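You operate a simulated robot arm through the tools that you are given. There is no shell and no other tool. Be economical: measure what you need, move in short steps, check, and stop when the job is done.

Carry out the task below with a simulated two-armed robot. There is one attempt and no reset: what you move stays moved.

TASK
Open the refills drawer, put both spent blocks from the bench top beside the press away in the inside of the refills drawer and shut the drawer again.

It is judged by the outcome, as a careful person would: the job done as asked, and still so three seconds after it is handed in. It fails if anything else is knocked over, pushed out of place, dropped, spilled or broken.

THE ROBOT
Two 7-joint arms with two-finger parallel grippers on one trunk, on a base that drives. Base frame: it is fixed to the floor where the robot stands at the start and does not move with it; the origin is under the middle of the robot, x ahead of it, y to its left, z up. Units: mm, degrees, N and s.
The left shoulder is at the start at [70, 134, 1126], the right one opposite. With the tool pointing down near the work surface each hand reaches from about 100 to 640 mm from the robot's upright axis, wherever it stands, measured 20 degrees to its own side. Places, roughly: refills drawer [800, 100, 800]; inside of the refills drawer [800, 100, 700]. Payload 1.57 kg a hand.
The tool frame of a hand sits at the grasp point between the pads (the TCP): z along the fingers, y along the line on which they close. The tips reach 30 mm beyond it. The gripper opens to 80 mm. The fingers are 17 mm wide and 12 mm thick; the gripper's body (40 by 82 mm) begins 80 mm behind the TCP.
Orientation is that of the tool frame in the base frame, as a unit quaternion [x, y, z, w]. With the fingers straight down and closing along the base's y, the tool's x points along the base's -x, its y along +y and its z along -z.

THE INTERFACE
- The arms move only by the tool jog_arm. It takes "left_moves", "right_moves" or both (then of equal length, played together; a hand with none holds still); each is a list of rows, each a list of 7 numbers: the gripper command, from -1 (shut) to 1 (fully open), values between in proportion, then the shift along the base's x, y, z in cm, then the turn, a rotation vector about the base's x, y, z in degrees. In form: [[fingers, tx, ty, tz, wx, wy, wz], ...]. A call has 1 to 8 rows; each row shifts and turns the commanded pose from where the row before left it. Rows are played at 5 a second. More than 50 mm and 8.6 degrees between two rows, or a gripper value outside its range, and nothing of the call is played. A pose out of reach is approached as far as the arm can. The call stops where the force on the tool passes 40 N (or 10 N more than at its start, if that is more) or the arm is blocked; 0.2 s more then pass. Each finger travels about 153 mm/s and halts on what it meets, pressing with about 36 N; the grip force reading is that of the motor and also rises with nothing between the fingers. The clock runs only during rows and for 0.2 s after the last one: add rows that do not move to give the fingers time. The reply holds the time, the measured pose of the TCP, the force on the tool along the base axes, the opening and the grip force, in the units named above and with some noise.
- Cameras (640 x 400 px; columns grow to the right, rows downward): "scene" is now at [139.1, 8.7, 1344.5]; the picture's right is [-0.08, -1.00, 0.00], its down [-0.74, 0.06, -0.67] and it looks along [0.67, -0.05, -0.74] (base axes); focal length 267 px, centre (320, 200). "left" rides on the left gripper at [72, 7, -122] in its tool frame; the picture's right is [-0.09, 1.00, 0.00], its down [-0.84, -0.08, -0.54] and it looks along [-0.54, -0.05, 0.84] (tool axes); focal length 238 px, centre (320, 200). "right" rides on the right gripper at [72, -7, -122] in its tool frame; the picture's right is [0.09, 1.00, 0.00], its down [-0.84, 0.08, -0.54] and it looks along [-0.54, 0.05, 0.84] (tool axes); focal length 238 px, centre (320, 200).
- snapshot(camera): a new picture of that camera. It takes no simulated time.
- raise_lower(by): slides the trunk up (or, below 0, down) by that many mm; the arms and the scene camera ride with it, the base frame stays. It gives what a move gives, with no picture.
- roll_base(legs): drives the robot by 1 to 6 legs, each [ahead, left, turn to the left] in mm, mm and degrees, along the robot's own axes; the way and the turn of a leg run together, so that a leg with both is an arc; at most 1500 mm and 180 degrees a leg. The arms and the cameras ride along, it lands a little off, and it stops where it bumps. It gives what a move gives.
- pan_tilt(pan, tilt): turns the head with the scene camera to pan (to the left, within 86 degrees either way) and tilt (down, from -29 to 69), counted from straight ahead of the robot. It gives what a move gives.
- probe_pixels(camera, pixels): for up to 12 pixels [column, row] of the newest picture of that camera ("zoom" is the newest enlarged one), the place [x, y, z] in the base frame of the surface seen there, good to about 2 mm, but the place of the scene camera against the robot may be out by one fixed shift of up to 25 mm in any direction. It takes no simulated time.
- close_up(camera, box): a new picture of the part [left, top, right, bottom] of that camera's present view, enlarged. It takes no simulated time.
- hand_in(): hands the job in; it is judged then, once.

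Work in short steps. Measure before you move; look again where a grasp or a placing could have gone wrong, and mend it. You have 110 turns and 92 pictures in all, those below and enlarged ones among them. Open the grippers and draw the arms clear of the work before you hand the job in, unless the task says otherwise; then end with one line.

The tools are called after "Request:" as a command line: name --argument value ..., lists and objects as JSON in quotes. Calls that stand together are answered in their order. jog_arm: Moves the arms, as the interface text tells. Its arguments: {"type":"object","properties":{"left_moves":{"type":"array"},"right_moves":{"type":"array"}},"required":[]} The other tools are called the same way: raise_lower (by) slides the trunk up or down; roll_base (legs) drives the base; pan_tilt (pan, tilt) turns the head that bears the scene camera; snapshot (camera) takes a picture; probe_pixels (camera, pixels) gives the place of the surface under pixels of a picture; close_up (camera, box) takes an enlarged picture of a part of a camera's view; hand_in () hands the job in.

At the start:

```text
t: 0.0
left_position: [489.6, 219.8, 1067.6]
left_orientation: [-0.001, 1.0, 0.0, 0.001]
left_wrist_force: [0.3, -0.8, -1.0]
left_gripper_width: 79.8
left_finger_force: 0.1
right_position: [411.0, -181.4, 1025.7]
right_orientation: [0.0, 1.0, 0.0, 0.001]
right_wrist_force: [0.0, 0.3, -0.6]
right_gripper_width: 79.8
right_finger_force: 0.0
trunk travel left (down, up): [-700.0, 240.0]
robot x, y, heading: [1.3, -1.1, -0.2]
head pan, tilt: [-4.3, 47.7]
```

scene: 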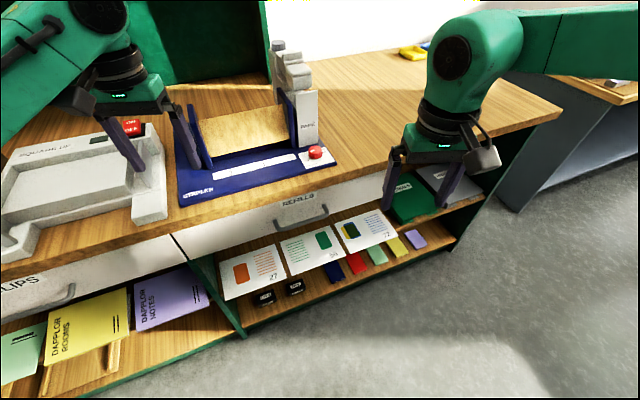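
right: 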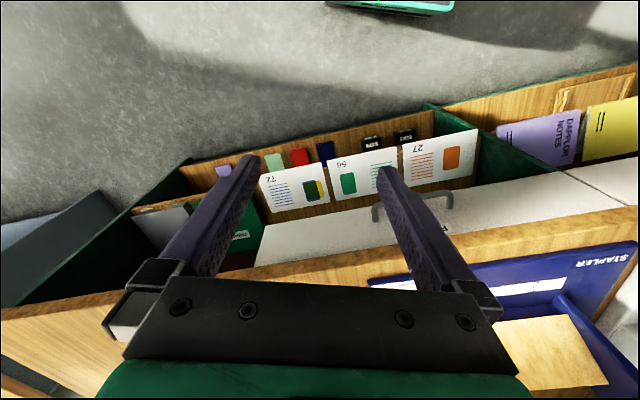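
left: 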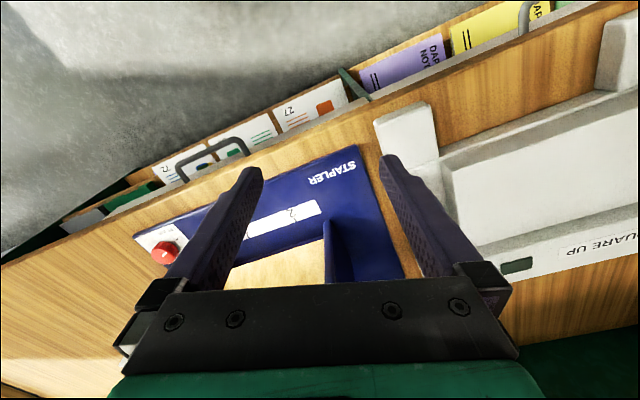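

The scene shows a stapler, a drawer marked REFILLS around (300,215) and another machine on the left. I measure these and look for the press and the blocks.

Request:
probe_pixels --camera "scene" --pixels '[[300, 205], [302, 222], [175, 240], [388, 180], [240, 190], [315, 152], [100, 120], [350, 100], [285, 70], [250, 275], [560, 112], [410, 52]]'

Request:
pan_tilt --pan -5 --tilt 20

Request:
snapshot --camera "scene"

```text
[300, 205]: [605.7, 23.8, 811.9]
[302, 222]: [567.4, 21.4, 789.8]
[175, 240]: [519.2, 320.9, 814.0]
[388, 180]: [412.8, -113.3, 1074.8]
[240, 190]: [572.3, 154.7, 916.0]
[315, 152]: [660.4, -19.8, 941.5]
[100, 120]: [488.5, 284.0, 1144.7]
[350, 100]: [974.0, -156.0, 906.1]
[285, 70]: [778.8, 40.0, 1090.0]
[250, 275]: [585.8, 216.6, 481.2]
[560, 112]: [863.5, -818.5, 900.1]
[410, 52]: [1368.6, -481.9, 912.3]
```

```text
t: 0.9
left_position: [488.2, 220.4, 1067.2]
left_orientation: [0.0, 1.0, 0.0, 0.0]
left_wrist_force: [0.6, -0.2, 0.2]
left_gripper_width: 79.9
left_finger_force: 0.2
right_position: [411.0, -182.3, 1024.2]
right_orientation: [0.0, 1.0, 0.0, 0.0]
right_wrist_force: [-0.3, -0.1, -0.2]
right_gripper_width: 79.9
right_finger_force: 0.0
trunk travel left (down, up): [-700.0, 240.0]
robot x, y, heading: [1.0, -3.2, 0.1]
head pan, tilt: [-5.0, 20.0]
```

```text
88 pictures are left
```

scene: 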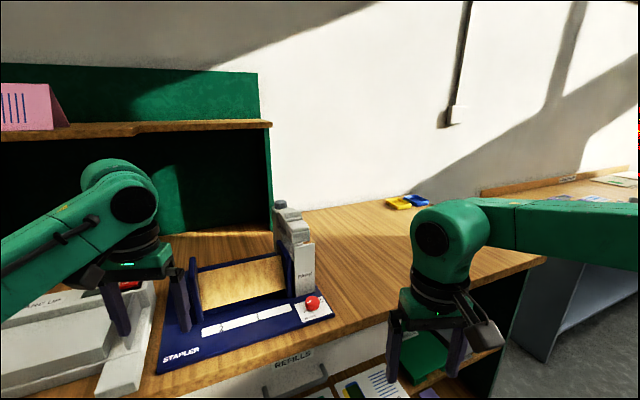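

Blue and yellow things sit at (405,200) on the far bench; no press is named yet. I look left and right.

Request:
pan_tilt --pan 55 --tilt 35

Request:
snapshot --camera "scene"

Request:
pan_tilt --pan -60 --tilt 35

Request:
snapshot --camera "scene"

```text
t: 2.2
left_position: [489.2, 220.3, 1066.8]
left_orientation: [0.0, 1.0, 0.0, 0.0]
left_wrist_force: [0.8, 0.0, 0.5]
left_gripper_width: 80.1
left_finger_force: 0.0
right_position: [410.4, -182.3, 1025.6]
right_orientation: [0.0, 1.0, 0.0, 0.0]
right_wrist_force: [-0.3, -0.6, -0.7]
right_gripper_width: 80.1
right_finger_force: 0.1
trunk travel left (down, up): [-700.0, 240.0]
robot x, y, heading: [-3.8, -0.0, -0.0]
head pan, tilt: [55.0, 35.0]
```

```text
87 pictures are left
```

scene: 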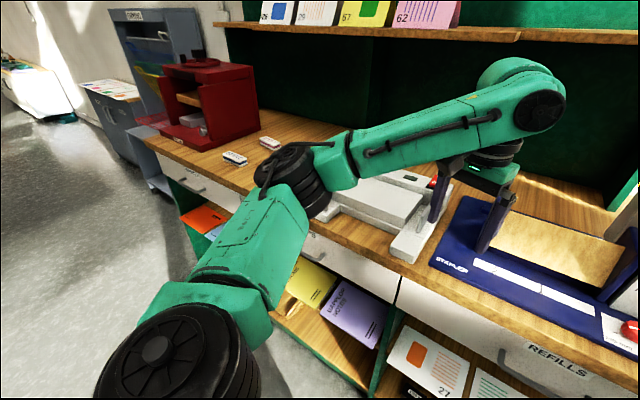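

```text
t: 4.2
left_position: [490.5, 221.1, 1067.5]
left_orientation: [0.001, 1.0, 0.0, 0.0]
left_wrist_force: [0.7, -0.2, -0.6]
left_gripper_width: 80.0
left_finger_force: 0.0
right_position: [412.2, -181.9, 1026.2]
right_orientation: [0.0, 1.0, 0.0, 0.0]
right_wrist_force: [0.3, 0.2, -0.3]
right_gripper_width: 80.2
right_finger_force: 0.1
trunk travel left (down, up): [-700.0, 240.0]
robot x, y, heading: [-1.8, -1.3, 0.0]
head pan, tilt: [-60.0, 35.0]
```

```text
86 pictures are left
```

scene: 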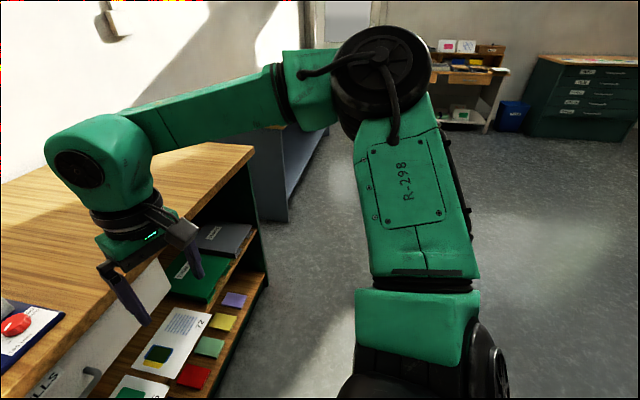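

The red press is at the left (200,100) with two white blocks beside it at (235,158) and (270,143). I look closer and measure.

Request:
pan_tilt --pan 60 --tilt 30

Request:
close_up --camera "scene" --box '[160, 40, 400, 190]'

```text
t: 6.2
left_position: [489.9, 220.5, 1069.2]
left_orientation: [0.0, 1.0, 0.0, 0.0]
left_wrist_force: [-0.9, -0.3, 0.4]
left_gripper_width: 79.7
left_finger_force: 0.1
right_position: [411.4, -181.7, 1025.3]
right_orientation: [0.001, 1.0, 0.0, 0.0]
right_wrist_force: [0.6, 0.6, -0.1]
right_gripper_width: 80.1
right_finger_force: 0.1
trunk travel left (down, up): [-700.0, 240.0]
robot x, y, heading: [-2.5, 2.6, -0.0]
head pan, tilt: [60.0, 30.0]
```

```text
2.67 times, centred on (280, 115) of scene
```

zoom: 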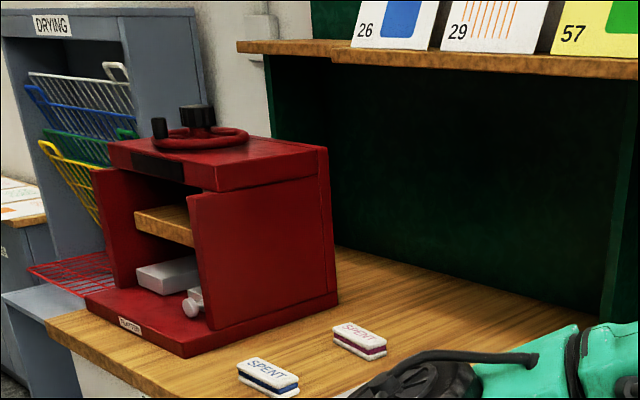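

Request:
probe_pixels --camera "zoom" --pixels '[[240, 368], [279, 388], [298, 378], [262, 360], [335, 329], [368, 352], [386, 341], [352, 325], [270, 385], [362, 350], [190, 350], [335, 295]]'

```text
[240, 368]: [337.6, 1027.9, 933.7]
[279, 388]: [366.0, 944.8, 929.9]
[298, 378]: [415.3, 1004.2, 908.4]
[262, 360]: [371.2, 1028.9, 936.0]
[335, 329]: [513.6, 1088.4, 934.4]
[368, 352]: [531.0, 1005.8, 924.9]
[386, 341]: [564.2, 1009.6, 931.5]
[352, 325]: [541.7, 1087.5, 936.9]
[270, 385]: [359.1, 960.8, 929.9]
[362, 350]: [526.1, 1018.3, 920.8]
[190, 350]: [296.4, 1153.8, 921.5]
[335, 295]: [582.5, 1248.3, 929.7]
```

The blocks are about 84 × 40 mm, lying along roughly the bench line. Next I measure the drawer handle in the right camera's view, near (415,195).

Request:
close_up --camera "right" --box '[340, 150, 500, 250]'

Request:
pan_tilt --pan 5 --tilt 50

Request:
snapshot --camera "scene"

```text
4.00 times, centred on (420, 200) of right
```

zoom: 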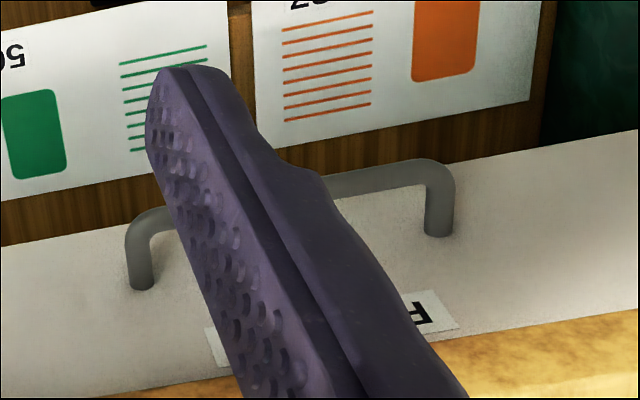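

```text
t: 7.4
left_position: [489.3, 220.2, 1067.5]
left_orientation: [0.0, 1.0, 0.001, 0.001]
left_wrist_force: [-0.2, -0.4, 0.7]
left_gripper_width: 80.1
left_finger_force: 0.1
right_position: [411.7, -180.5, 1024.7]
right_orientation: [0.0, 1.0, 0.0, 0.0]
right_wrist_force: [0.5, -0.1, -0.7]
right_gripper_width: 79.8
right_finger_force: 0.0
trunk travel left (down, up): [-700.0, 240.0]
robot x, y, heading: [-2.1, 0.1, 0.1]
head pan, tilt: [5.0, 50.0]
```

```text
83 pictures are left
```

scene: 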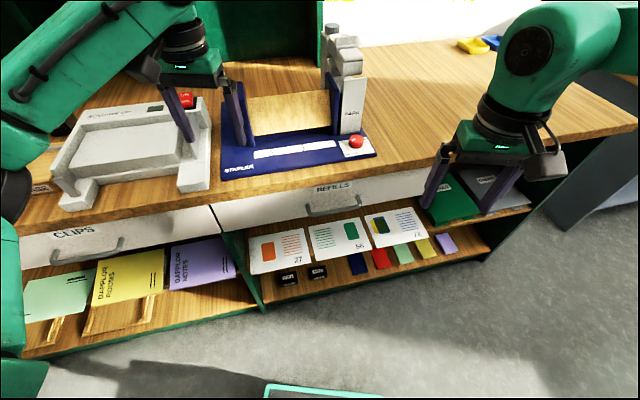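

I probe the handle in both views.

Request:
probe_pixels --camera "zoom" --pixels '[[370, 180], [420, 168], [440, 190], [438, 228], [140, 220], [142, 285], [340, 188], [60, 270], [550, 230], [600, 135], [50, 235], [40, 370]]'

Request:
probe_pixels --camera "scene" --pixels '[[308, 214], [335, 209], [357, 203], [215, 200], [230, 228], [410, 168], [240, 202], [400, 190], [334, 178], [268, 390], [290, 225], [270, 268]]'

```text
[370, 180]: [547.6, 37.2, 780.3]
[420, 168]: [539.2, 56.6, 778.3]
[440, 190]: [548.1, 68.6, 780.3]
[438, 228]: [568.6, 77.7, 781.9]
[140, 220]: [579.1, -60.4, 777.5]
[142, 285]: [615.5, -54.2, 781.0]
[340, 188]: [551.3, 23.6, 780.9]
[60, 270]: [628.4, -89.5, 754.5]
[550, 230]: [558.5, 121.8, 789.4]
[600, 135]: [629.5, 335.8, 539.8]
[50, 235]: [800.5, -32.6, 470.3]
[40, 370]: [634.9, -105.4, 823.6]
```

```text
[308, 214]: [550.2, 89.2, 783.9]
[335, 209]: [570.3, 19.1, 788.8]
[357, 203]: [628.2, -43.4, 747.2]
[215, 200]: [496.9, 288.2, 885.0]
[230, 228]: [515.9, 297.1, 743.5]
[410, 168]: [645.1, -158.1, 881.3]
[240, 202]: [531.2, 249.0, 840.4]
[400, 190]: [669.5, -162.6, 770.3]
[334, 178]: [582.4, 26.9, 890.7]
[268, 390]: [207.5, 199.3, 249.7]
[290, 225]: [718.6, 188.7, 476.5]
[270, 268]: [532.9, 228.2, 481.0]
```

The handle bar runs through about (557,6,780), with the bench turned about 18.5° and a 38 mm standoff. I back off, turn square to the bench and lower the trunk to come at the handle horizontally.

Request:
roll_base --legs '[[-250, 0, 0], [0, 0, 18.5], [0, -80, 0]]'

Request:
raise_lower --by -200

Request:
snapshot --camera "scene"

```text
t: 10.9
left_position: [172.7, 291.0, 1067.8]
left_orientation: [-0.162, 0.987, -0.001, 0.0]
left_wrist_force: [0.3, 0.1, -0.9]
left_gripper_width: 79.9
left_finger_force: 0.0
right_position: [225.6, -114.5, 1025.0]
right_orientation: [-0.161, 0.987, -0.001, 0.0]
right_wrist_force: [-0.3, 0.0, -0.9]
right_gripper_width: 79.9
right_finger_force: 0.0
trunk travel left (down, up): [-700.0, 240.0]
robot x, y, heading: [-223.2, -76.1, 18.6]
head pan, tilt: [5.0, 50.0]
```

```text
t: 13.1
left_position: [171.8, 289.6, 866.9]
left_orientation: [-0.162, 0.987, 0.0, 0.0]
left_wrist_force: [-0.4, 0.0, -0.5]
left_gripper_width: 79.8
left_finger_force: 0.1
right_position: [225.8, -117.5, 825.7]
right_orientation: [-0.16, 0.987, 0.0, 0.0]
right_wrist_force: [-0.8, 0.4, 0.0]
right_gripper_width: 80.0
right_finger_force: 0.0
trunk travel left (down, up): [-500.0, 440.0]
robot x, y, heading: [-223.4, -74.6, 18.6]
head pan, tilt: [5.0, 50.0]
```

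```text
82 pictures are left
```

scene: 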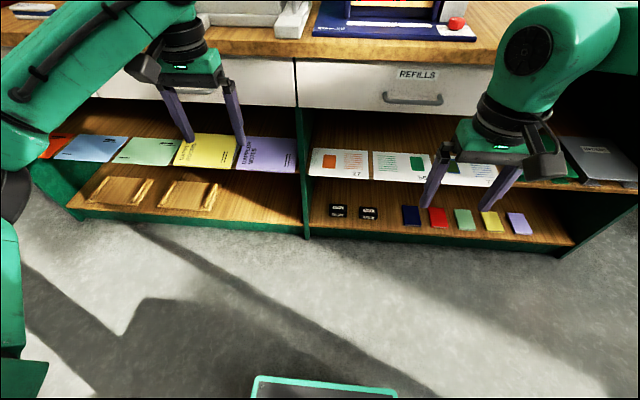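

The robot stands square, the handle being about 354 mm ahead of the right TCP. I swing the right hand to point at the bench with vertical closing, while coming nearer.

Request:
jog_arm --right_moves '[[1, 1.58, 0.53, -0.3, -2.904, -5.852, 4.619], [1, 1.58, 0.53, -0.3, -2.904, -5.852, 4.619], [1, 1.58, 0.53, -0.3, -2.904, -5.852, 4.619], [1, 1.58, 0.53, -0.3, -2.904, -5.852, 4.619], [1, 1.58, 0.53, -0.3, -2.904, -5.852, 4.619], [1, 1.58, 0.53, -0.3, -2.904, -5.852, 4.619], [1, 1.58, 0.53, -0.3, -2.904, -5.852, 4.619], [1, 1.58, 0.53, -0.3, -2.904, -5.852, 4.619]]'

Request:
snapshot --camera "scene"

```text
t: 14.9
left_position: [172.2, 289.6, 867.4]
left_orientation: [-0.162, 0.987, 0.0, -0.001]
left_wrist_force: [0.5, 1.0, -0.2]
left_gripper_width: 80.1
left_finger_force: 0.0
right_position: [352.4, -74.6, 800.9]
right_orientation: [-0.439, 0.787, -0.253, 0.352]
right_wrist_force: [-0.5, -0.5, 0.6]
right_gripper_width: 79.8
right_finger_force: 0.1
trunk travel left (down, up): [-500.0, 440.0]
robot x, y, heading: [-221.8, -77.1, 18.6]
head pan, tilt: [5.0, 50.0]
```

```text
81 pictures are left
```

scene: 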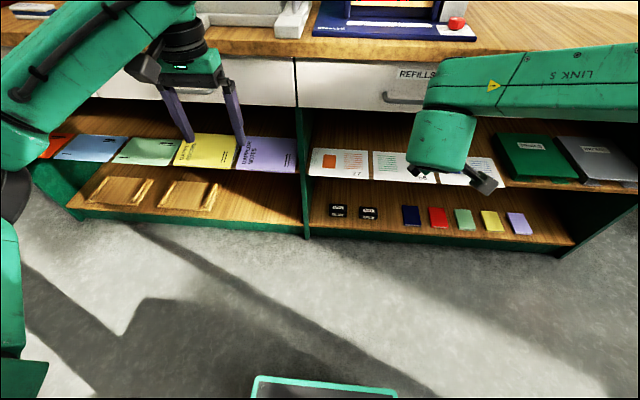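

The motion goes as commanded; I finish the turn.

Request:
jog_arm --right_moves '[[1, 1.58, 0.53, -0.3, -2.904, -5.852, 4.619], [1, 1.58, 0.53, -0.3, -2.904, -5.852, 4.619], [1, 1.58, 0.53, -0.3, -2.904, -5.852, 4.619], [1, 1.58, 0.53, -0.3, -2.904, -5.852, 4.619], [1, 1.58, 0.53, -0.3, -2.904, -5.852, 4.619], [1, 1.58, 0.53, -0.3, -2.904, -5.852, 4.619], [1, 1.58, 0.53, -0.3, -2.904, -5.852, 4.619]]'

Request:
snapshot --camera "right"

Request:
snapshot --camera "scene"

```text
t: 16.5
left_position: [170.7, 289.8, 867.4]
left_orientation: [-0.162, 0.987, 0.0, 0.001]
left_wrist_force: [0.1, -0.3, 0.2]
left_gripper_width: 80.0
left_finger_force: 0.0
right_position: [430.3, -48.3, 794.4]
right_orientation: [0.549, -0.537, 0.374, -0.52]
right_wrist_force: [0.5, 0.1, 0.0]
right_gripper_width: 80.0
right_finger_force: 0.0
right hand out of reach, approached as far as the arm can: row 5, 6, 7
trunk travel left (down, up): [-500.0, 440.0]
robot x, y, heading: [-223.4, -78.0, 18.5]
head pan, tilt: [5.0, 50.0]
```

```text
80 pictures are left
```

right: 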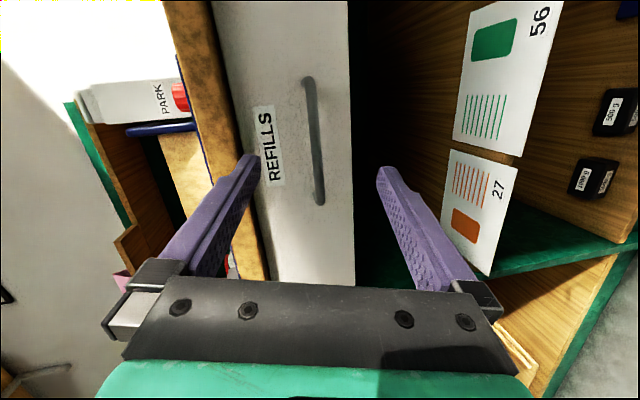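

```text
79 pictures are left
```

scene: 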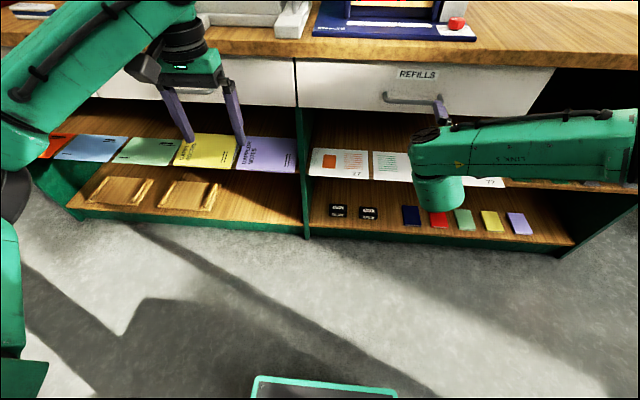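

The wrist stops short about 10° from level, which is good enough for a grip. I measure the handle in the right view, from (310,80) to (320,200).

Request:
probe_pixels --camera "right" --pixels '[[311, 100], [314, 140], [317, 180], [309, 82], [320, 198], [280, 220], [330, 250], [275, 80], [340, 100], [230, 60], [245, 130], [350, 60]]'

```text
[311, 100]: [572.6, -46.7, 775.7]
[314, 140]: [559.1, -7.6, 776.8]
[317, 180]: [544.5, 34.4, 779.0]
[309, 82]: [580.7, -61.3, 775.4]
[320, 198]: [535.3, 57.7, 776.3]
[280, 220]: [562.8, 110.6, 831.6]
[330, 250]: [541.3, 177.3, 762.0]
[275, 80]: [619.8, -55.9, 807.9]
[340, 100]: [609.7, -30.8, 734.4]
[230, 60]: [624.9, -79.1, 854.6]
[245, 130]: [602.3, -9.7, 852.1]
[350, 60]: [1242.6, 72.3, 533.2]
```

The bar's outer surface is at (559,-6,777), straight ahead by ~135 mm. I lower the trunk 14 mm and drive 110 mm ahead, then look.

Request:
raise_lower --by -14

Request:
roll_base --legs '[[110, 0, 0]]'

Request:
snapshot --camera "right"

```text
t: 17.1
left_position: [170.7, 288.0, 852.6]
left_orientation: [-0.161, 0.987, 0.0, 0.0]
left_wrist_force: [-0.3, -0.1, -0.7]
left_gripper_width: 80.0
left_finger_force: 0.1
right_position: [429.7, -47.9, 781.1]
right_orientation: [0.55, -0.536, 0.374, -0.519]
right_wrist_force: [0.1, -0.2, 0.6]
right_gripper_width: 80.2
right_finger_force: 0.0
trunk travel left (down, up): [-486.0, 454.0]
robot x, y, heading: [-219.0, -76.6, 18.3]
head pan, tilt: [5.0, 50.0]
```

```text
t: 18.3
left_position: [275.4, 324.9, 851.3]
left_orientation: [-0.163, 0.987, 0.0, -0.001]
left_wrist_force: [0.3, -0.3, 0.0]
left_gripper_width: 79.9
left_finger_force: 0.1
right_position: [535.1, -11.6, 780.6]
right_orientation: [0.55, -0.536, 0.373, -0.52]
right_wrist_force: [-0.5, -0.1, -0.2]
right_gripper_width: 80.1
right_finger_force: 0.1
trunk travel left (down, up): [-486.0, 454.0]
robot x, y, heading: [-114.3, -38.7, 18.6]
head pan, tilt: [5.0, 50.0]
```

```text
78 pictures are left
```

right: 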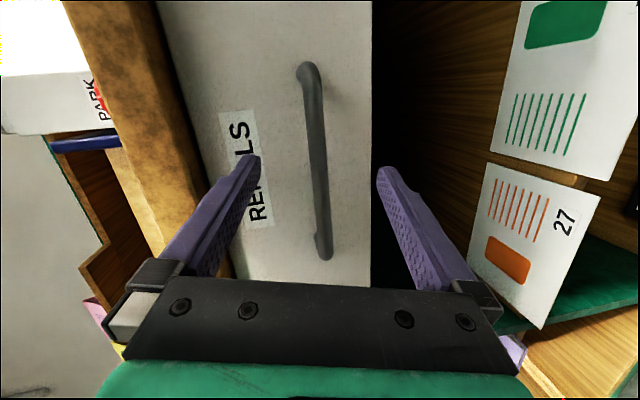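

The bar (315,160) lies between the fingers with 28 mm left to go. I drive 22 mm on and close.

Request:
roll_base --legs '[[22, 0, 0]]'

Request:
jog_arm --right_moves '[[0, 0, 0, 0, 0, 0, 0], [-1, 0, 0, 0, 0, 0, 0], [-1, 0, 0, 0, 0, 0, 0], [-1, 0, 0, 0, 0, 0, 0], [-1, 0, 0, 0, 0, 0, 0]]'

Request:
snapshot --camera "right"

```text
t: 19.1
left_position: [296.6, 332.3, 853.8]
left_orientation: [-0.162, 0.987, 0.0, -0.002]
left_wrist_force: [-0.1, 0.6, 0.3]
left_gripper_width: 80.0
left_finger_force: 0.1
right_position: [556.8, -3.9, 780.0]
right_orientation: [0.55, -0.537, 0.373, -0.52]
right_wrist_force: [0.5, 0.0, 0.0]
right_gripper_width: 79.9
right_finger_force: 0.0
trunk travel left (down, up): [-486.0, 454.0]
robot x, y, heading: [-96.2, -33.1, 18.7]
head pan, tilt: [5.0, 50.0]
```

```text
t: 20.3
left_position: [296.1, 333.0, 852.1]
left_orientation: [-0.163, 0.987, 0.0, -0.001]
left_wrist_force: [-0.2, -0.1, -0.1]
left_gripper_width: 80.0
left_finger_force: 0.1
right_position: [554.1, -3.7, 777.3]
right_orientation: [0.553, -0.536, 0.372, -0.518]
right_wrist_force: [-17.5, -0.4, -21.5]
right_gripper_width: 14.8
right_finger_force: 30.7
trunk travel left (down, up): [-486.0, 454.0]
robot x, y, heading: [-94.4, -31.2, 18.9]
head pan, tilt: [5.0, 50.0]
```

```text
77 pictures are left
```

right: 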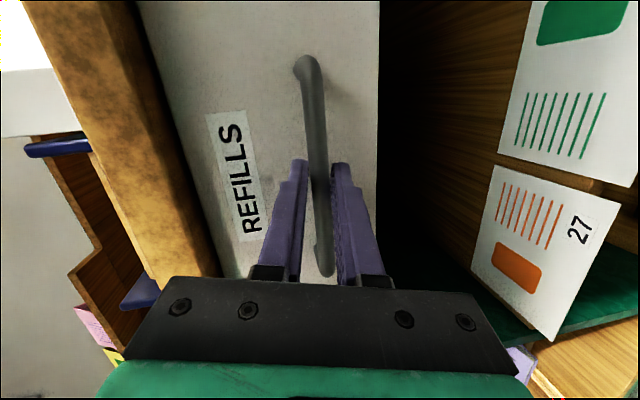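

The bar is gripped (width 14.8 mm, 31 N). I pull by driving back 80 mm first.

Request:
roll_base --legs '[[-80, 0, 0]]'

Request:
snapshot --camera "scene"

```text
t: 21.3
left_position: [221.9, 308.8, 851.2]
left_orientation: [-0.162, 0.987, -0.001, -0.002]
left_wrist_force: [0.3, 1.0, 0.5]
left_gripper_width: 79.9
left_finger_force: 0.0
right_position: [482.1, -27.8, 777.0]
right_orientation: [0.552, -0.537, 0.372, -0.518]
right_wrist_force: [-1.9, 9.0, -24.0]
right_gripper_width: 14.8
right_finger_force: 31.1
trunk travel left (down, up): [-486.0, 454.0]
robot x, y, heading: [-172.8, -59.7, 18.7]
head pan, tilt: [5.0, 50.0]
```

```text
76 pictures are left
```

scene: 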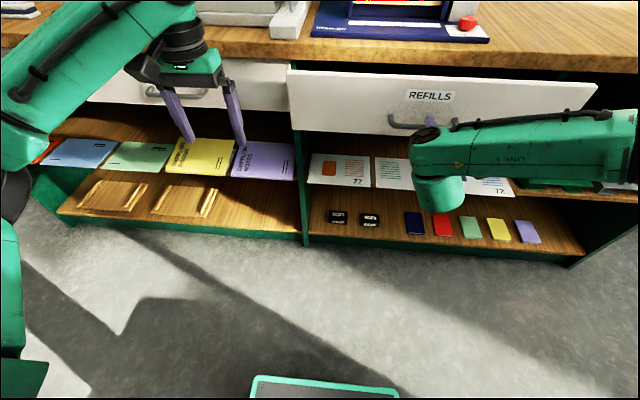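

The drawer is coming out. I pull another 150 mm in two legs.

Request:
roll_base --legs '[[-80, 0, 0], [-70, 0, 0]]'

Request:
snapshot --camera "scene"

```text
t: 23.0
left_position: [81.2, 260.1, 852.2]
left_orientation: [-0.164, 0.987, -0.001, -0.002]
left_wrist_force: [-0.3, 0.0, 0.0]
left_gripper_width: 79.9
left_finger_force: 0.0
right_position: [339.8, -74.6, 777.0]
right_orientation: [0.553, -0.536, 0.37, -0.519]
right_wrist_force: [-1.6, 6.1, -17.1]
right_gripper_width: 14.7
right_finger_force: 30.7
trunk travel left (down, up): [-486.0, 454.0]
robot x, y, heading: [-312.4, -108.2, 18.7]
head pan, tilt: [5.0, 50.0]
```

```text
75 pictures are left
```

scene: 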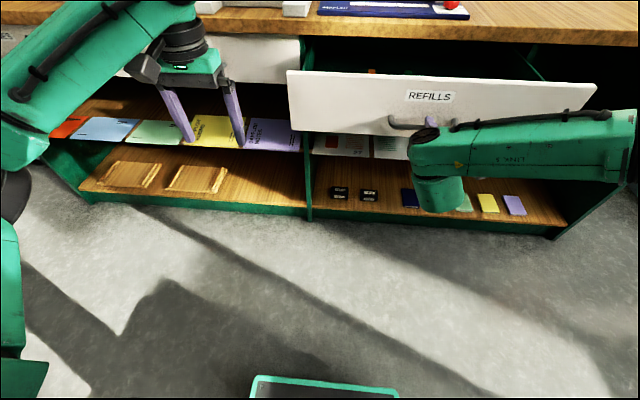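

The drawer is out about 226 mm, which is enough. I release the bar, back away and raise the trunk to see inside.

Request:
jog_arm --right_moves '[[0.6, 0, 0, 0, 0, 0, 0], [0.6, 0, 0, 0, 0, 0, 0], [0.6, 0, 0, 0, 0, 0, 0]]'

Request:
roll_base --legs '[[-120, 0, 0]]'

Request:
raise_lower --by 334

Request:
pan_tilt --pan -10 --tilt 45

Request:
snapshot --camera "scene"

```text
t: 23.8
left_position: [79.1, 259.7, 851.9]
left_orientation: [-0.164, 0.986, 0.0, -0.001]
left_wrist_force: [-0.9, 0.4, 0.0]
left_gripper_width: 80.2
left_finger_force: 0.1
right_position: [339.3, -75.3, 778.8]
right_orientation: [0.553, -0.535, 0.371, -0.52]
right_wrist_force: [0.1, 0.0, -0.5]
right_gripper_width: 63.8
right_finger_force: 0.0
trunk travel left (down, up): [-486.0, 454.0]
robot x, y, heading: [-314.5, -103.2, 18.5]
head pan, tilt: [5.0, 50.0]
```

```text
t: 25.0
left_position: [-32.2, 220.7, 853.8]
left_orientation: [-0.162, 0.987, 0.0, 0.0]
left_wrist_force: [0.3, 1.4, -0.2]
left_gripper_width: 80.0
left_finger_force: 0.0
right_position: [226.9, -113.7, 778.9]
right_orientation: [0.552, -0.537, 0.372, -0.519]
right_wrist_force: [-0.9, 0.2, -0.9]
right_gripper_width: 64.0
right_finger_force: 0.1
trunk travel left (down, up): [-486.0, 454.0]
robot x, y, heading: [-426.1, -144.8, 18.7]
head pan, tilt: [5.0, 50.0]
```

```text
t: 28.3
left_position: [-30.3, 221.9, 1186.7]
left_orientation: [-0.162, 0.987, -0.001, 0.0]
left_wrist_force: [0.3, -0.1, 0.1]
left_gripper_width: 80.0
left_finger_force: 0.1
right_position: [226.0, -114.0, 1112.1]
right_orientation: [0.553, -0.536, 0.372, -0.519]
right_wrist_force: [0.0, 0.0, -0.6]
right_gripper_width: 64.1
right_finger_force: 0.0
trunk travel left (down, up): [-820.0, 120.0]
robot x, y, heading: [-422.4, -146.7, 18.7]
head pan, tilt: [5.0, 50.0]
```

```text
t: 29.1
left_position: [-31.5, 221.2, 1187.5]
left_orientation: [-0.163, 0.987, 0.0, -0.001]
left_wrist_force: [0.4, -0.6, -0.2]
left_gripper_width: 79.8
left_finger_force: 0.0
right_position: [228.8, -113.4, 1111.9]
right_orientation: [0.552, -0.536, 0.371, -0.519]
right_wrist_force: [0.4, 0.1, 0.3]
right_gripper_width: 63.9
right_finger_force: 0.0
trunk travel left (down, up): [-820.0, 120.0]
robot x, y, heading: [-420.7, -145.7, 18.6]
head pan, tilt: [-10.0, 45.0]
```

```text
74 pictures are left
```

scene: 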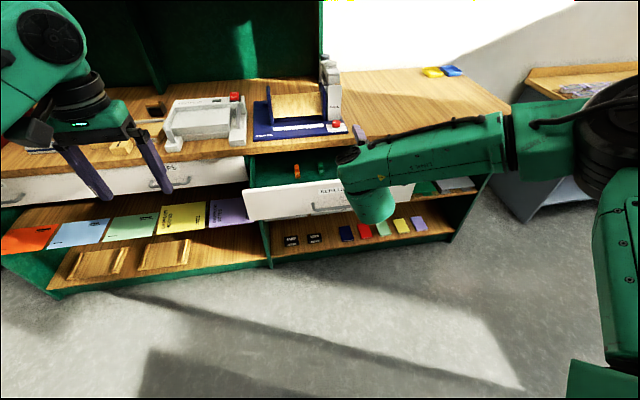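

The drawer stands open with an orange thing and room inside (295,170). I turn the right hand back to point down, now closing fore-and-aft to suit the blocks.

Request:
jog_arm --right_moves '[[1, -1.42, -0.48, 0, -2.55, 7.55, 1.41], [1, -1.42, -0.48, 0, -2.55, 7.55, 1.41], [1, -1.42, -0.48, 0, -2.55, 7.55, 1.41], [1, -1.42, -0.48, 0, -2.55, 7.55, 1.41], [1, -1.42, -0.48, 0, -2.55, 7.55, 1.41], [1, -1.42, -0.48, 0, -2.55, 7.55, 1.41], [1, -1.42, -0.48, 0, -2.55, 7.55, 1.41], [1, -1.42, -0.48, 0, -2.55, 7.55, 1.41]]'

Request:
jog_arm --right_moves '[[1, -1.42, -0.48, 0, -2.55, 7.55, 1.41], [1, -1.42, -0.48, 0, -2.55, 7.55, 1.41], [1, 0, 0, 0, 0, 0, 0]]'

Request:
snapshot --camera "scene"

```text
t: 30.9
left_position: [-31.4, 221.5, 1188.4]
left_orientation: [-0.163, 0.987, -0.001, -0.001]
left_wrist_force: [-0.1, -0.4, -0.2]
left_gripper_width: 79.7
left_finger_force: 0.0
right_position: [31.5, -165.8, 1002.8]
right_orientation: [0.749, -0.604, 0.156, -0.223]
right_wrist_force: [-0.9, 0.5, -0.5]
right_gripper_width: 79.8
right_finger_force: 0.1
right hand out of reach, approached as far as the arm can: row 4, 5, 6, 7, 8
trunk travel left (down, up): [-820.0, 120.0]
robot x, y, heading: [-424.3, -144.9, 18.6]
head pan, tilt: [-10.0, 45.0]
```

```text
t: 31.7
left_position: [-32.2, 220.4, 1186.7]
left_orientation: [-0.162, 0.987, 0.0, -0.001]
left_wrist_force: [-0.5, -0.4, 0.5]
left_gripper_width: 79.9
left_finger_force: 0.0
right_position: [-26.6, -161.4, 984.0]
right_orientation: [0.764, -0.612, 0.113, -0.172]
right_wrist_force: [-0.5, 0.5, 0.4]
right_gripper_width: 80.2
right_finger_force: 0.0
right hand out of reach, approached as far as the arm can: row 1, 2
trunk travel left (down, up): [-820.0, 120.0]
robot x, y, heading: [-426.8, -142.9, 18.6]
head pan, tilt: [-10.0, 45.0]
```

```text
73 pictures are left
```

scene: 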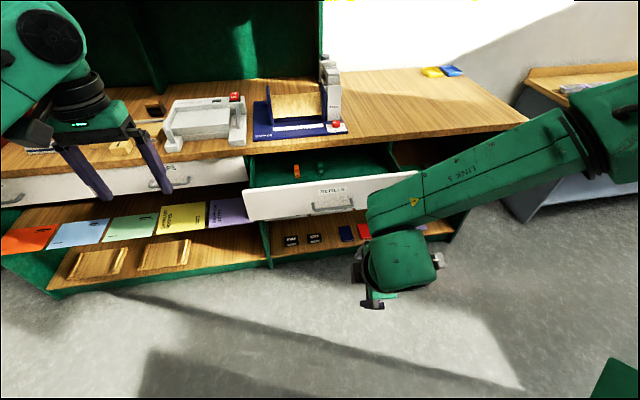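

The hand is ~24° from vertical and limited at this height. I move it lower a bit while finishing the turn.

Request:
jog_arm --right_moves '[[1, 0, 0, -2, 0, 0, 0], [1, 0, 0, -2, 0, 0, 0], [1, 0, 0, -2, 0, 0, 0], [1, 0, 0, -2, 0, 0, 0]]'

```text
t: 32.7
left_position: [-30.7, 220.1, 1186.7]
left_orientation: [-0.163, 0.987, 0.0, 0.0]
left_wrist_force: [0.1, -0.3, 0.0]
left_gripper_width: 80.2
left_finger_force: 0.0
right_position: [-25.4, -162.0, 904.8]
right_orientation: [0.764, -0.612, 0.114, -0.172]
right_wrist_force: [0.1, -0.4, 0.2]
right_gripper_width: 79.8
right_finger_force: 0.0
trunk travel left (down, up): [-820.0, 120.0]
robot x, y, heading: [-424.9, -144.9, 19.0]
head pan, tilt: [-10.0, 45.0]
```

Commands are relative to the actual pose. I finish the 24° turn.

Request:
jog_arm --right_moves '[[1, 0, 0, 0, -2.82, 7.34, 1.95], [1, 0, 0, 0, -2.82, 7.34, 1.95], [1, 0, 0, 0, -2.82, 7.34, 1.95]]'

```text
t: 33.5
left_position: [-31.4, 221.0, 1187.5]
left_orientation: [-0.162, 0.987, 0.0, -0.001]
left_wrist_force: [-0.2, 0.1, -0.4]
left_gripper_width: 80.1
left_finger_force: 0.1
right_position: [-77.8, -174.8, 886.3]
right_orientation: [0.793, -0.601, 0.055, -0.084]
right_wrist_force: [0.5, 0.2, -0.8]
right_gripper_width: 79.9
right_finger_force: 0.0
right hand out of reach, approached as far as the arm can: row 1, 2, 3
trunk travel left (down, up): [-820.0, 120.0]
robot x, y, heading: [-422.0, -144.4, 18.6]
head pan, tilt: [-10.0, 45.0]
```

This wrist is at a joint limit in that sense of yaw. I turn the hand back through neutral the other way.

Request:
jog_arm --right_moves '[[1, 0.5, 0.2, 0, 0.47, 1.06, -7.92], [1, 0.5, 0.2, 0, 0.47, 1.06, -7.92], [1, 0.5, 0.2, 0, 0.47, 1.06, -7.92], [1, 0.5, 0.2, 0, 0.47, 1.06, -7.92], [1, 0.5, 0.2, 0, 0.47, 1.06, -7.92], [1, 0.5, 0.2, 0, 0.47, 1.06, -7.92], [1, 0.5, 0.2, 0, 0.47, 1.06, -7.92], [1, 0.5, 0.2, 0, 0.47, 1.06, -7.92]]'

Request:
jog_arm --right_moves '[[1, 0.5, 0.2, 0, 0.47, 1.06, -7.92], [1, 0.5, 0.2, 0, 0.47, 1.06, -7.92], [1, 0.5, 0.2, 0, 0.47, 1.06, -7.92], [1, 0, 0, 0, 0, 0, -8.2], [1, 0, 0, 0, 0, 0, -8.2], [1, 0, 0, 0, 0, 0, -8.2], [1, 0, 0, 0, 0, 0, -8.2], [1, 0, 0, 0, 0, 0, -8.2]]'

```text
t: 35.3
left_position: [-31.3, 220.3, 1187.5]
left_orientation: [-0.163, 0.987, 0.0, -0.001]
left_wrist_force: [0.6, 0.8, 0.0]
left_gripper_width: 80.1
left_finger_force: 0.0
right_position: [-38.7, -166.5, 894.4]
right_orientation: [-0.355, 0.934, -0.017, 0.025]
right_wrist_force: [0.5, -0.4, 0.3]
right_gripper_width: 80.2
right_finger_force: 0.1
right hand out of reach, approached as far as the arm can: row 3, 5, 8
trunk travel left (down, up): [-820.0, 120.0]
robot x, y, heading: [-423.6, -145.2, 18.7]
head pan, tilt: [-10.0, 45.0]
```

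```text
t: 37.1
left_position: [-31.6, 221.2, 1187.2]
left_orientation: [-0.162, 0.987, 0.0, 0.0]
left_wrist_force: [0.0, -0.2, -0.2]
left_gripper_width: 80.0
left_finger_force: 0.2
right_position: [-23.7, -164.5, 896.8]
right_orientation: [0.2, 0.98, -0.001, -0.002]
right_wrist_force: [-0.2, 0.0, 0.1]
right_gripper_width: 80.3
right_finger_force: 0.1
right hand out of reach, approached as far as the arm can: row 3
trunk travel left (down, up): [-820.0, 120.0]
robot x, y, heading: [-426.7, -146.3, 18.6]
head pan, tilt: [-10.0, 45.0]
```

Now free of limits. I finish the right yaw (48° more) and turn the left hand the mirrored way.

Request:
jog_arm --right_moves '[[1, 0, 0, 0, 0, 0, -8.04], [1, 0, 0, 0, 0, 0, -8.04], [1, 0, 0, 0, 0, 0, -8.04], [1, 0, 0, 0, 0, 0, -8.04], [1, 0, 0, 0, 0, 0, -8.04], [1, 0, 0, 0, 0, 0, -8.04], [1, 0, 0, 0, 0, 0, 0], [1, 0, 0, 0, 0, 0, 0]]' --left_moves '[[1, 0, 0, 0, 0, 0, 8.18], [1, 0, 0, 0, 0, 0, 8.18], [1, 0, 0, 0, 0, 0, 8.18], [1, 0, 0, 0, 0, 0, 8.18], [1, 0, 0, 0, 0, 0, 8.18], [1, 0, 0, 0, 0, 0, 8.18], [1, 0, 0, 0, 0, 0, 8.18], [1, 0, 0, 0, 0, 0, 8.18]]'

Request:
jog_arm --left_moves '[[1, 0, 0, 0, 0, 0, 8.18], [1, 0, 0, 0, 0, 0, 8.18], [1, 0, 0, 0, 0, 0, 8.18]]'

Request:
snapshot --camera "scene"

```text
t: 38.9
left_position: [-30.7, 220.6, 1187.6]
left_orientation: [-0.671, 0.742, -0.001, -0.001]
left_wrist_force: [-0.8, 0.5, 0.3]
left_gripper_width: 79.8
left_finger_force: 0.0
right_position: [-23.6, -164.2, 896.6]
right_orientation: [0.582, 0.813, 0.0, -0.002]
right_wrist_force: [-0.4, 0.3, 1.1]
right_gripper_width: 80.0
right_finger_force: 0.1
trunk travel left (down, up): [-820.0, 120.0]
robot x, y, heading: [-421.4, -145.2, 18.7]
head pan, tilt: [-10.0, 45.0]
```

```text
t: 39.7
left_position: [-31.4, 221.5, 1186.1]
left_orientation: [0.813, -0.583, 0.001, 0.0]
left_wrist_force: [-0.5, 0.6, 0.2]
left_gripper_width: 80.1
left_finger_force: 0.0
right_position: [-22.5, -164.5, 897.2]
right_orientation: [0.582, 0.814, 0.0, -0.001]
right_wrist_force: [-0.7, -0.4, -0.1]
right_gripper_width: 79.9
right_finger_force: 0.1
trunk travel left (down, up): [-820.0, 120.0]
robot x, y, heading: [-423.0, -143.4, 18.6]
head pan, tilt: [-10.0, 45.0]
```

```text
72 pictures are left
```

scene: 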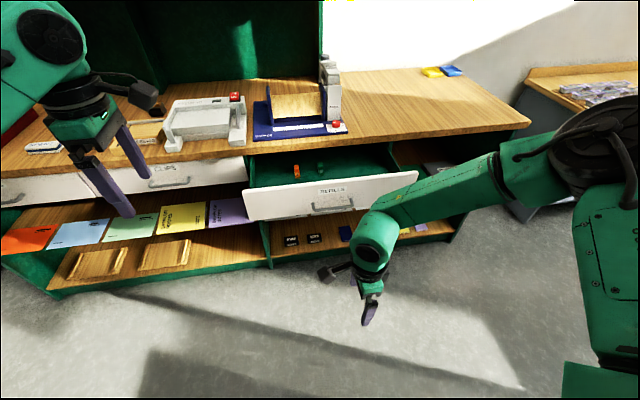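

Both hands are set. I zoom at the open drawer to measure its inside.

Request:
close_up --camera "scene" --box '[230, 120, 430, 245]'

Request:
probe_pixels --camera "zoom" --pixels '[[60, 210], [590, 170], [300, 185], [130, 180], [250, 160], [400, 150], [480, 130], [215, 155], [295, 150], [270, 270], [80, 130], [500, 170]]'

```text
3.20 times, centred on (330, 182) of scene
```

zoom: 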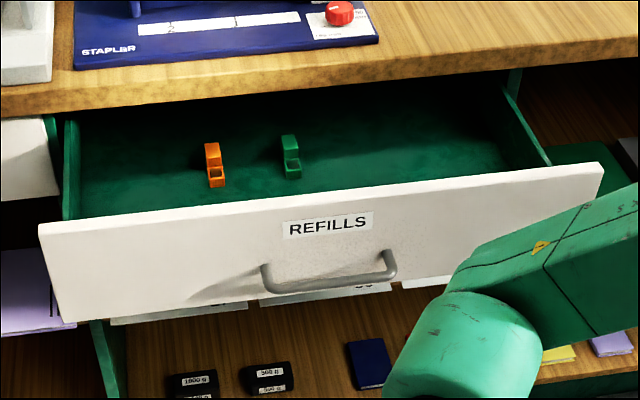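

```text
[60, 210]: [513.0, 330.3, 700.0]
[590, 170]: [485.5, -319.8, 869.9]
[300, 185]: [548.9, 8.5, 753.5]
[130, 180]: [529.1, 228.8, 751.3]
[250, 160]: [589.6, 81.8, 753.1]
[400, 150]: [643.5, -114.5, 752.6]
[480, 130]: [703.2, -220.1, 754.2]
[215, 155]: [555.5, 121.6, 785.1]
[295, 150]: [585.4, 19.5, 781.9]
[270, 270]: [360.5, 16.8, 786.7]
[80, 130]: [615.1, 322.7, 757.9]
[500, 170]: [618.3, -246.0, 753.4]
```

The drawer floor is at z≈753 with free room at the right part. I now drive left along the bench to stand before the press and look.

Request:
roll_base --legs '[[0, 820, 0]]'

Request:
pan_tilt --pan 0 --tilt 35

Request:
snapshot --camera "scene"

```text
t: 44.1
left_position: [-308.7, 1006.5, 1186.8]
left_orientation: [0.819, -0.574, -0.001, 0.0]
left_wrist_force: [-0.2, -0.6, 0.0]
left_gripper_width: 80.0
left_finger_force: 0.0
right_position: [-293.9, 622.7, 897.3]
right_orientation: [0.573, 0.82, 0.0, -0.001]
right_wrist_force: [-0.6, -0.2, -0.8]
right_gripper_width: 80.0
right_finger_force: 0.2
trunk travel left (down, up): [-820.0, 120.0]
robot x, y, heading: [-696.1, 634.3, 19.6]
head pan, tilt: [-10.0, 45.0]
```

```text
t: 44.8
left_position: [-309.3, 1009.2, 1186.3]
left_orientation: [0.818, -0.575, 0.0, 0.0]
left_wrist_force: [1.0, -0.1, 0.1]
left_gripper_width: 79.9
left_finger_force: 0.1
right_position: [-293.8, 623.1, 897.0]
right_orientation: [0.574, 0.819, 0.002, 0.0]
right_wrist_force: [-0.4, 0.7, 0.4]
right_gripper_width: 79.9
right_finger_force: 0.1
trunk travel left (down, up): [-820.0, 120.0]
robot x, y, heading: [-695.0, 637.5, 19.7]
head pan, tilt: [0.0, 35.0]
```

```text
70 pictures are left
```

scene: 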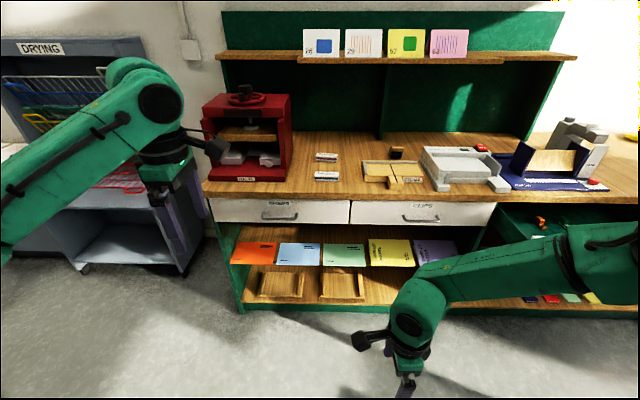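

Blocks at (326,157) and (326,175), press right next to them on the left, a tray at the right. I measure all these.

Request:
close_up --camera "scene" --box '[200, 70, 456, 230]'

Request:
probe_pixels --camera "scene" --pixels '[[326, 158], [326, 175], [289, 95], [245, 90], [280, 175], [207, 193], [340, 196], [365, 170], [396, 153], [165, 190], [440, 30], [290, 60]]'

```text
2.50 times, centred on (328, 150) of scene
```

zoom: 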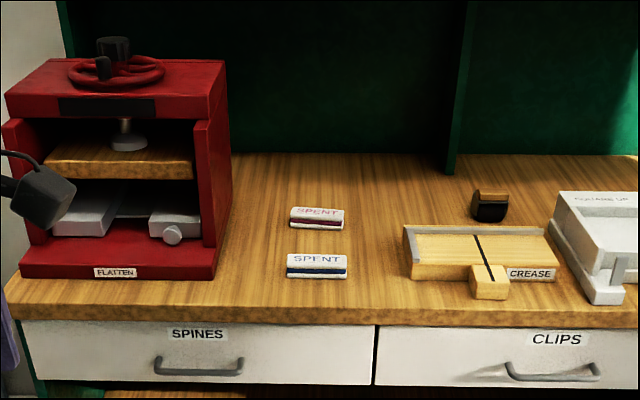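

```text
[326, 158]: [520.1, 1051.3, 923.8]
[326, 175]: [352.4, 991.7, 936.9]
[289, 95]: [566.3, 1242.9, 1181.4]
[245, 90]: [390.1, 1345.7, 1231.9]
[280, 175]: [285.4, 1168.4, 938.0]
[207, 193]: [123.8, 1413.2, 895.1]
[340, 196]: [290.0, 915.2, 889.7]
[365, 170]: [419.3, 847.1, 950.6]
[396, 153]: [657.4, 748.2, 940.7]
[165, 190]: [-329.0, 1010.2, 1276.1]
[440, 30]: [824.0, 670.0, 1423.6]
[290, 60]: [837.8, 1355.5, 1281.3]
```

Press side is ~190 mm left of the blocks and 1230 high at the wheel, so I'll use the left hand with the robot standing to the right. First I raise and retract the right hand, then lower the trunk 100 and drive up part-way.

Request:
jog_arm --right_moves '[[1, -1.9, -0.7, 4, 0, 0, 0], [1, -1.9, -0.7, 4, 0, 0, 0], [1, -1.9, -0.7, 4, 0, 0, 0], [1, -1.9, -0.7, 4, 0, 0, 0]]'

Request:
roll_base --legs '[[0, -200, -1.0], [500, 0, 0]]'

Request:
snapshot --camera "left"

Request:
snapshot --camera "scene"

```text
t: 45.8
left_position: [-311.0, 1007.7, 1188.8]
left_orientation: [0.818, -0.575, 0.0, -0.001]
left_wrist_force: [0.3, -0.1, 0.1]
left_gripper_width: 79.9
left_finger_force: 0.1
right_position: [-372.3, 595.6, 1058.6]
right_orientation: [0.572, 0.82, 0.001, -0.001]
right_wrist_force: [0.3, -0.6, -0.2]
right_gripper_width: 80.0
right_finger_force: 0.0
trunk travel left (down, up): [-820.0, 120.0]
robot x, y, heading: [-698.6, 634.4, 20.0]
head pan, tilt: [0.0, 35.0]
```

```text
t: 50.0
left_position: [242.0, 969.6, 1186.7]
left_orientation: [0.811, -0.585, 0.0, -0.001]
left_wrist_force: [-0.2, -0.4, 0.2]
left_gripper_width: 80.0
left_finger_force: 0.1
right_position: [172.3, 561.5, 1057.0]
right_orientation: [0.582, 0.813, 0.001, 0.0]
right_wrist_force: [0.0, -0.2, 0.4]
right_gripper_width: 79.9
right_finger_force: 0.0
trunk travel left (down, up): [-820.0, 120.0]
robot x, y, heading: [-152.1, 605.6, 18.7]
head pan, tilt: [0.0, 35.0]
```

```text
68 pictures are left
```

left: 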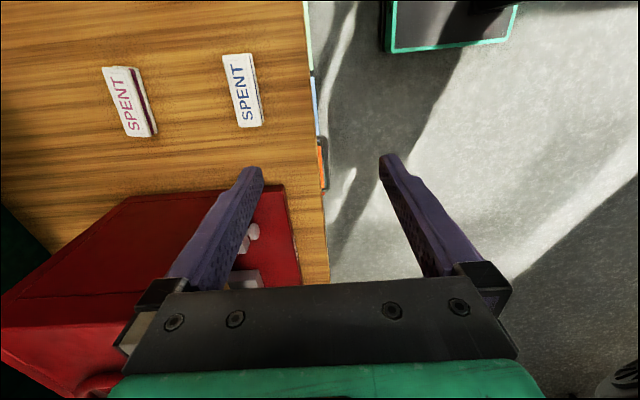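

```text
67 pictures are left
```

scene: 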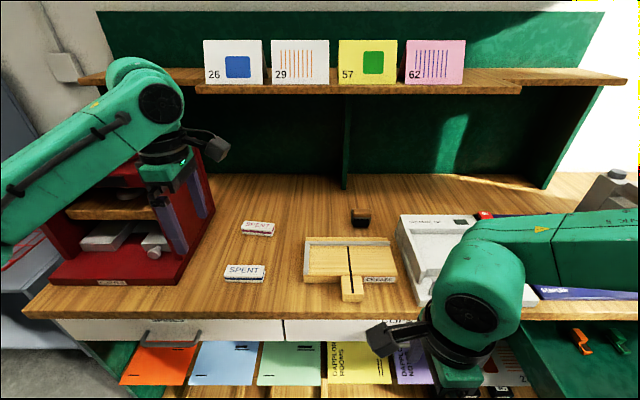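

Both blocks show in the left view, the blue one at (243,90). I measure their corners with this hand camera.

Request:
probe_pixels --camera "left" --pixels '[[224, 57], [250, 55], [262, 122], [238, 125], [242, 90], [104, 70], [129, 69], [152, 132], [130, 135], [128, 102], [200, 150], [287, 190]]'

```text
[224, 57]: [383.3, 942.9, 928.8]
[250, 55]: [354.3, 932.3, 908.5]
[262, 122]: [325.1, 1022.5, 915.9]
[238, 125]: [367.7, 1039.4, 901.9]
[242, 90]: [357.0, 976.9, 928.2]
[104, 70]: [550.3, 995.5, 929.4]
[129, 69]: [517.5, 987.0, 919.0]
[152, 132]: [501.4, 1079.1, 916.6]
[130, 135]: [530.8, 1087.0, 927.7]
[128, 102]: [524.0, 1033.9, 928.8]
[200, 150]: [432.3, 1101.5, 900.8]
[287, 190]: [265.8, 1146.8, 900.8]
```

Blue block centre ≈ (357,978), top z 928; purple ≈ (525,1036). The left hand will take the near blue one from farther back (elbow clear of the press), so I lower the trunk 100 and drive 50 ahead.

Request:
raise_lower --by -100

Request:
roll_base --legs '[[50, 0, 0]]'

Request:
jog_arm --left_moves '[[1, 2.5, -0.5, 0, 0, 0, 0], [1, 2.5, -0.6, 0, 0, 0, 0]]'

Request:
snapshot --camera "left"

Request:
snapshot --camera "scene"

```text
t: 51.3
left_position: [242.8, 969.9, 1087.1]
left_orientation: [0.812, -0.584, 0.0, 0.0]
left_wrist_force: [-0.5, 0.1, 0.7]
left_gripper_width: 79.8
left_finger_force: 0.1
right_position: [173.1, 560.9, 956.7]
right_orientation: [0.582, 0.813, 0.0, -0.001]
right_wrist_force: [0.4, -0.6, 1.1]
right_gripper_width: 80.2
right_finger_force: 0.1
trunk travel left (down, up): [-720.0, 220.0]
robot x, y, heading: [-150.6, 606.3, 18.6]
head pan, tilt: [0.0, 35.0]
```

```text
t: 52.2
left_position: [287.5, 984.8, 1089.5]
left_orientation: [0.811, -0.585, 0.002, -0.002]
left_wrist_force: [-1.1, 0.1, 0.9]
left_gripper_width: 80.1
left_finger_force: 0.1
right_position: [216.7, 575.6, 958.1]
right_orientation: [0.582, 0.813, 0.001, 0.0]
right_wrist_force: [-0.9, 0.4, -0.5]
right_gripper_width: 80.1
right_finger_force: 0.1
trunk travel left (down, up): [-720.0, 220.0]
robot x, y, heading: [-105.0, 619.0, 18.8]
head pan, tilt: [0.0, 35.0]
```

```text
t: 52.8
left_position: [342.3, 973.5, 1088.5]
left_orientation: [0.812, -0.584, -0.001, 0.0]
left_wrist_force: [-1.0, -0.4, 0.0]
left_gripper_width: 80.1
left_finger_force: 0.0
right_position: [221.7, 577.0, 955.7]
right_orientation: [0.582, 0.813, -0.001, -0.001]
right_wrist_force: [-0.4, 0.5, 0.7]
right_gripper_width: 80.1
right_finger_force: 0.0
trunk travel left (down, up): [-720.0, 220.0]
robot x, y, heading: [-105.9, 622.9, 18.9]
head pan, tilt: [0.0, 35.0]
```

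```text
66 pictures are left
```

left: 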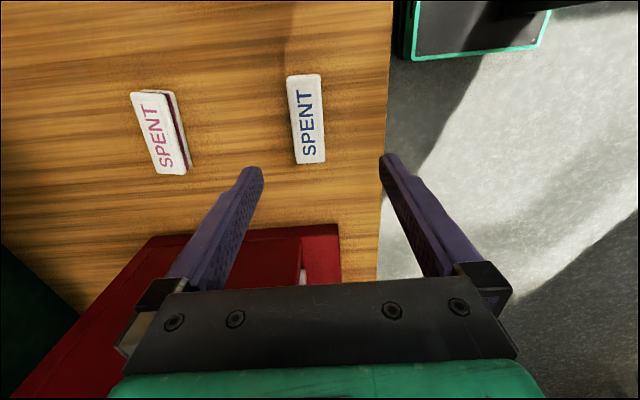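

```text
65 pictures are left
```

scene: 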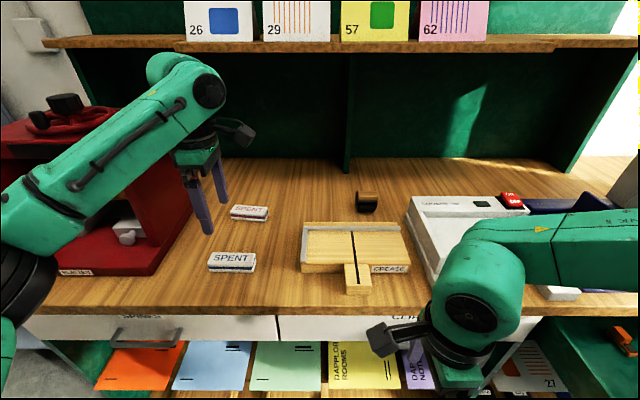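

I measure the blue block again and check how near the left forearm is to the press.

Request:
probe_pixels --camera "left" --pixels '[[290, 79], [317, 78], [322, 157], [299, 160], [306, 118], [306, 90], [308, 150], [290, 118], [320, 118]]'

Request:
probe_pixels --camera "scene" --pixels '[[100, 160], [30, 270], [150, 120], [60, 190], [185, 90], [20, 200], [130, 255], [60, 130]]'

```text
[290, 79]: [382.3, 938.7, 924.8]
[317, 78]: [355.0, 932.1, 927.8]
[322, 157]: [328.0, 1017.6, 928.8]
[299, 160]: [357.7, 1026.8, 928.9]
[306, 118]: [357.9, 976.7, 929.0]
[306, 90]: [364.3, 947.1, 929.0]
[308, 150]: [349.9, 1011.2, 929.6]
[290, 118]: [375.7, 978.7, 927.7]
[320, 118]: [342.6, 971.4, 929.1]
```

```text
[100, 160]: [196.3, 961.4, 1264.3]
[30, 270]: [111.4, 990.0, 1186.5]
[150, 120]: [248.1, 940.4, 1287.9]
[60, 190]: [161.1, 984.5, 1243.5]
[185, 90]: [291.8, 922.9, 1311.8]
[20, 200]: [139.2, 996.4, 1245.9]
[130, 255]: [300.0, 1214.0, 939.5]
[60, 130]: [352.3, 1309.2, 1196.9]
```

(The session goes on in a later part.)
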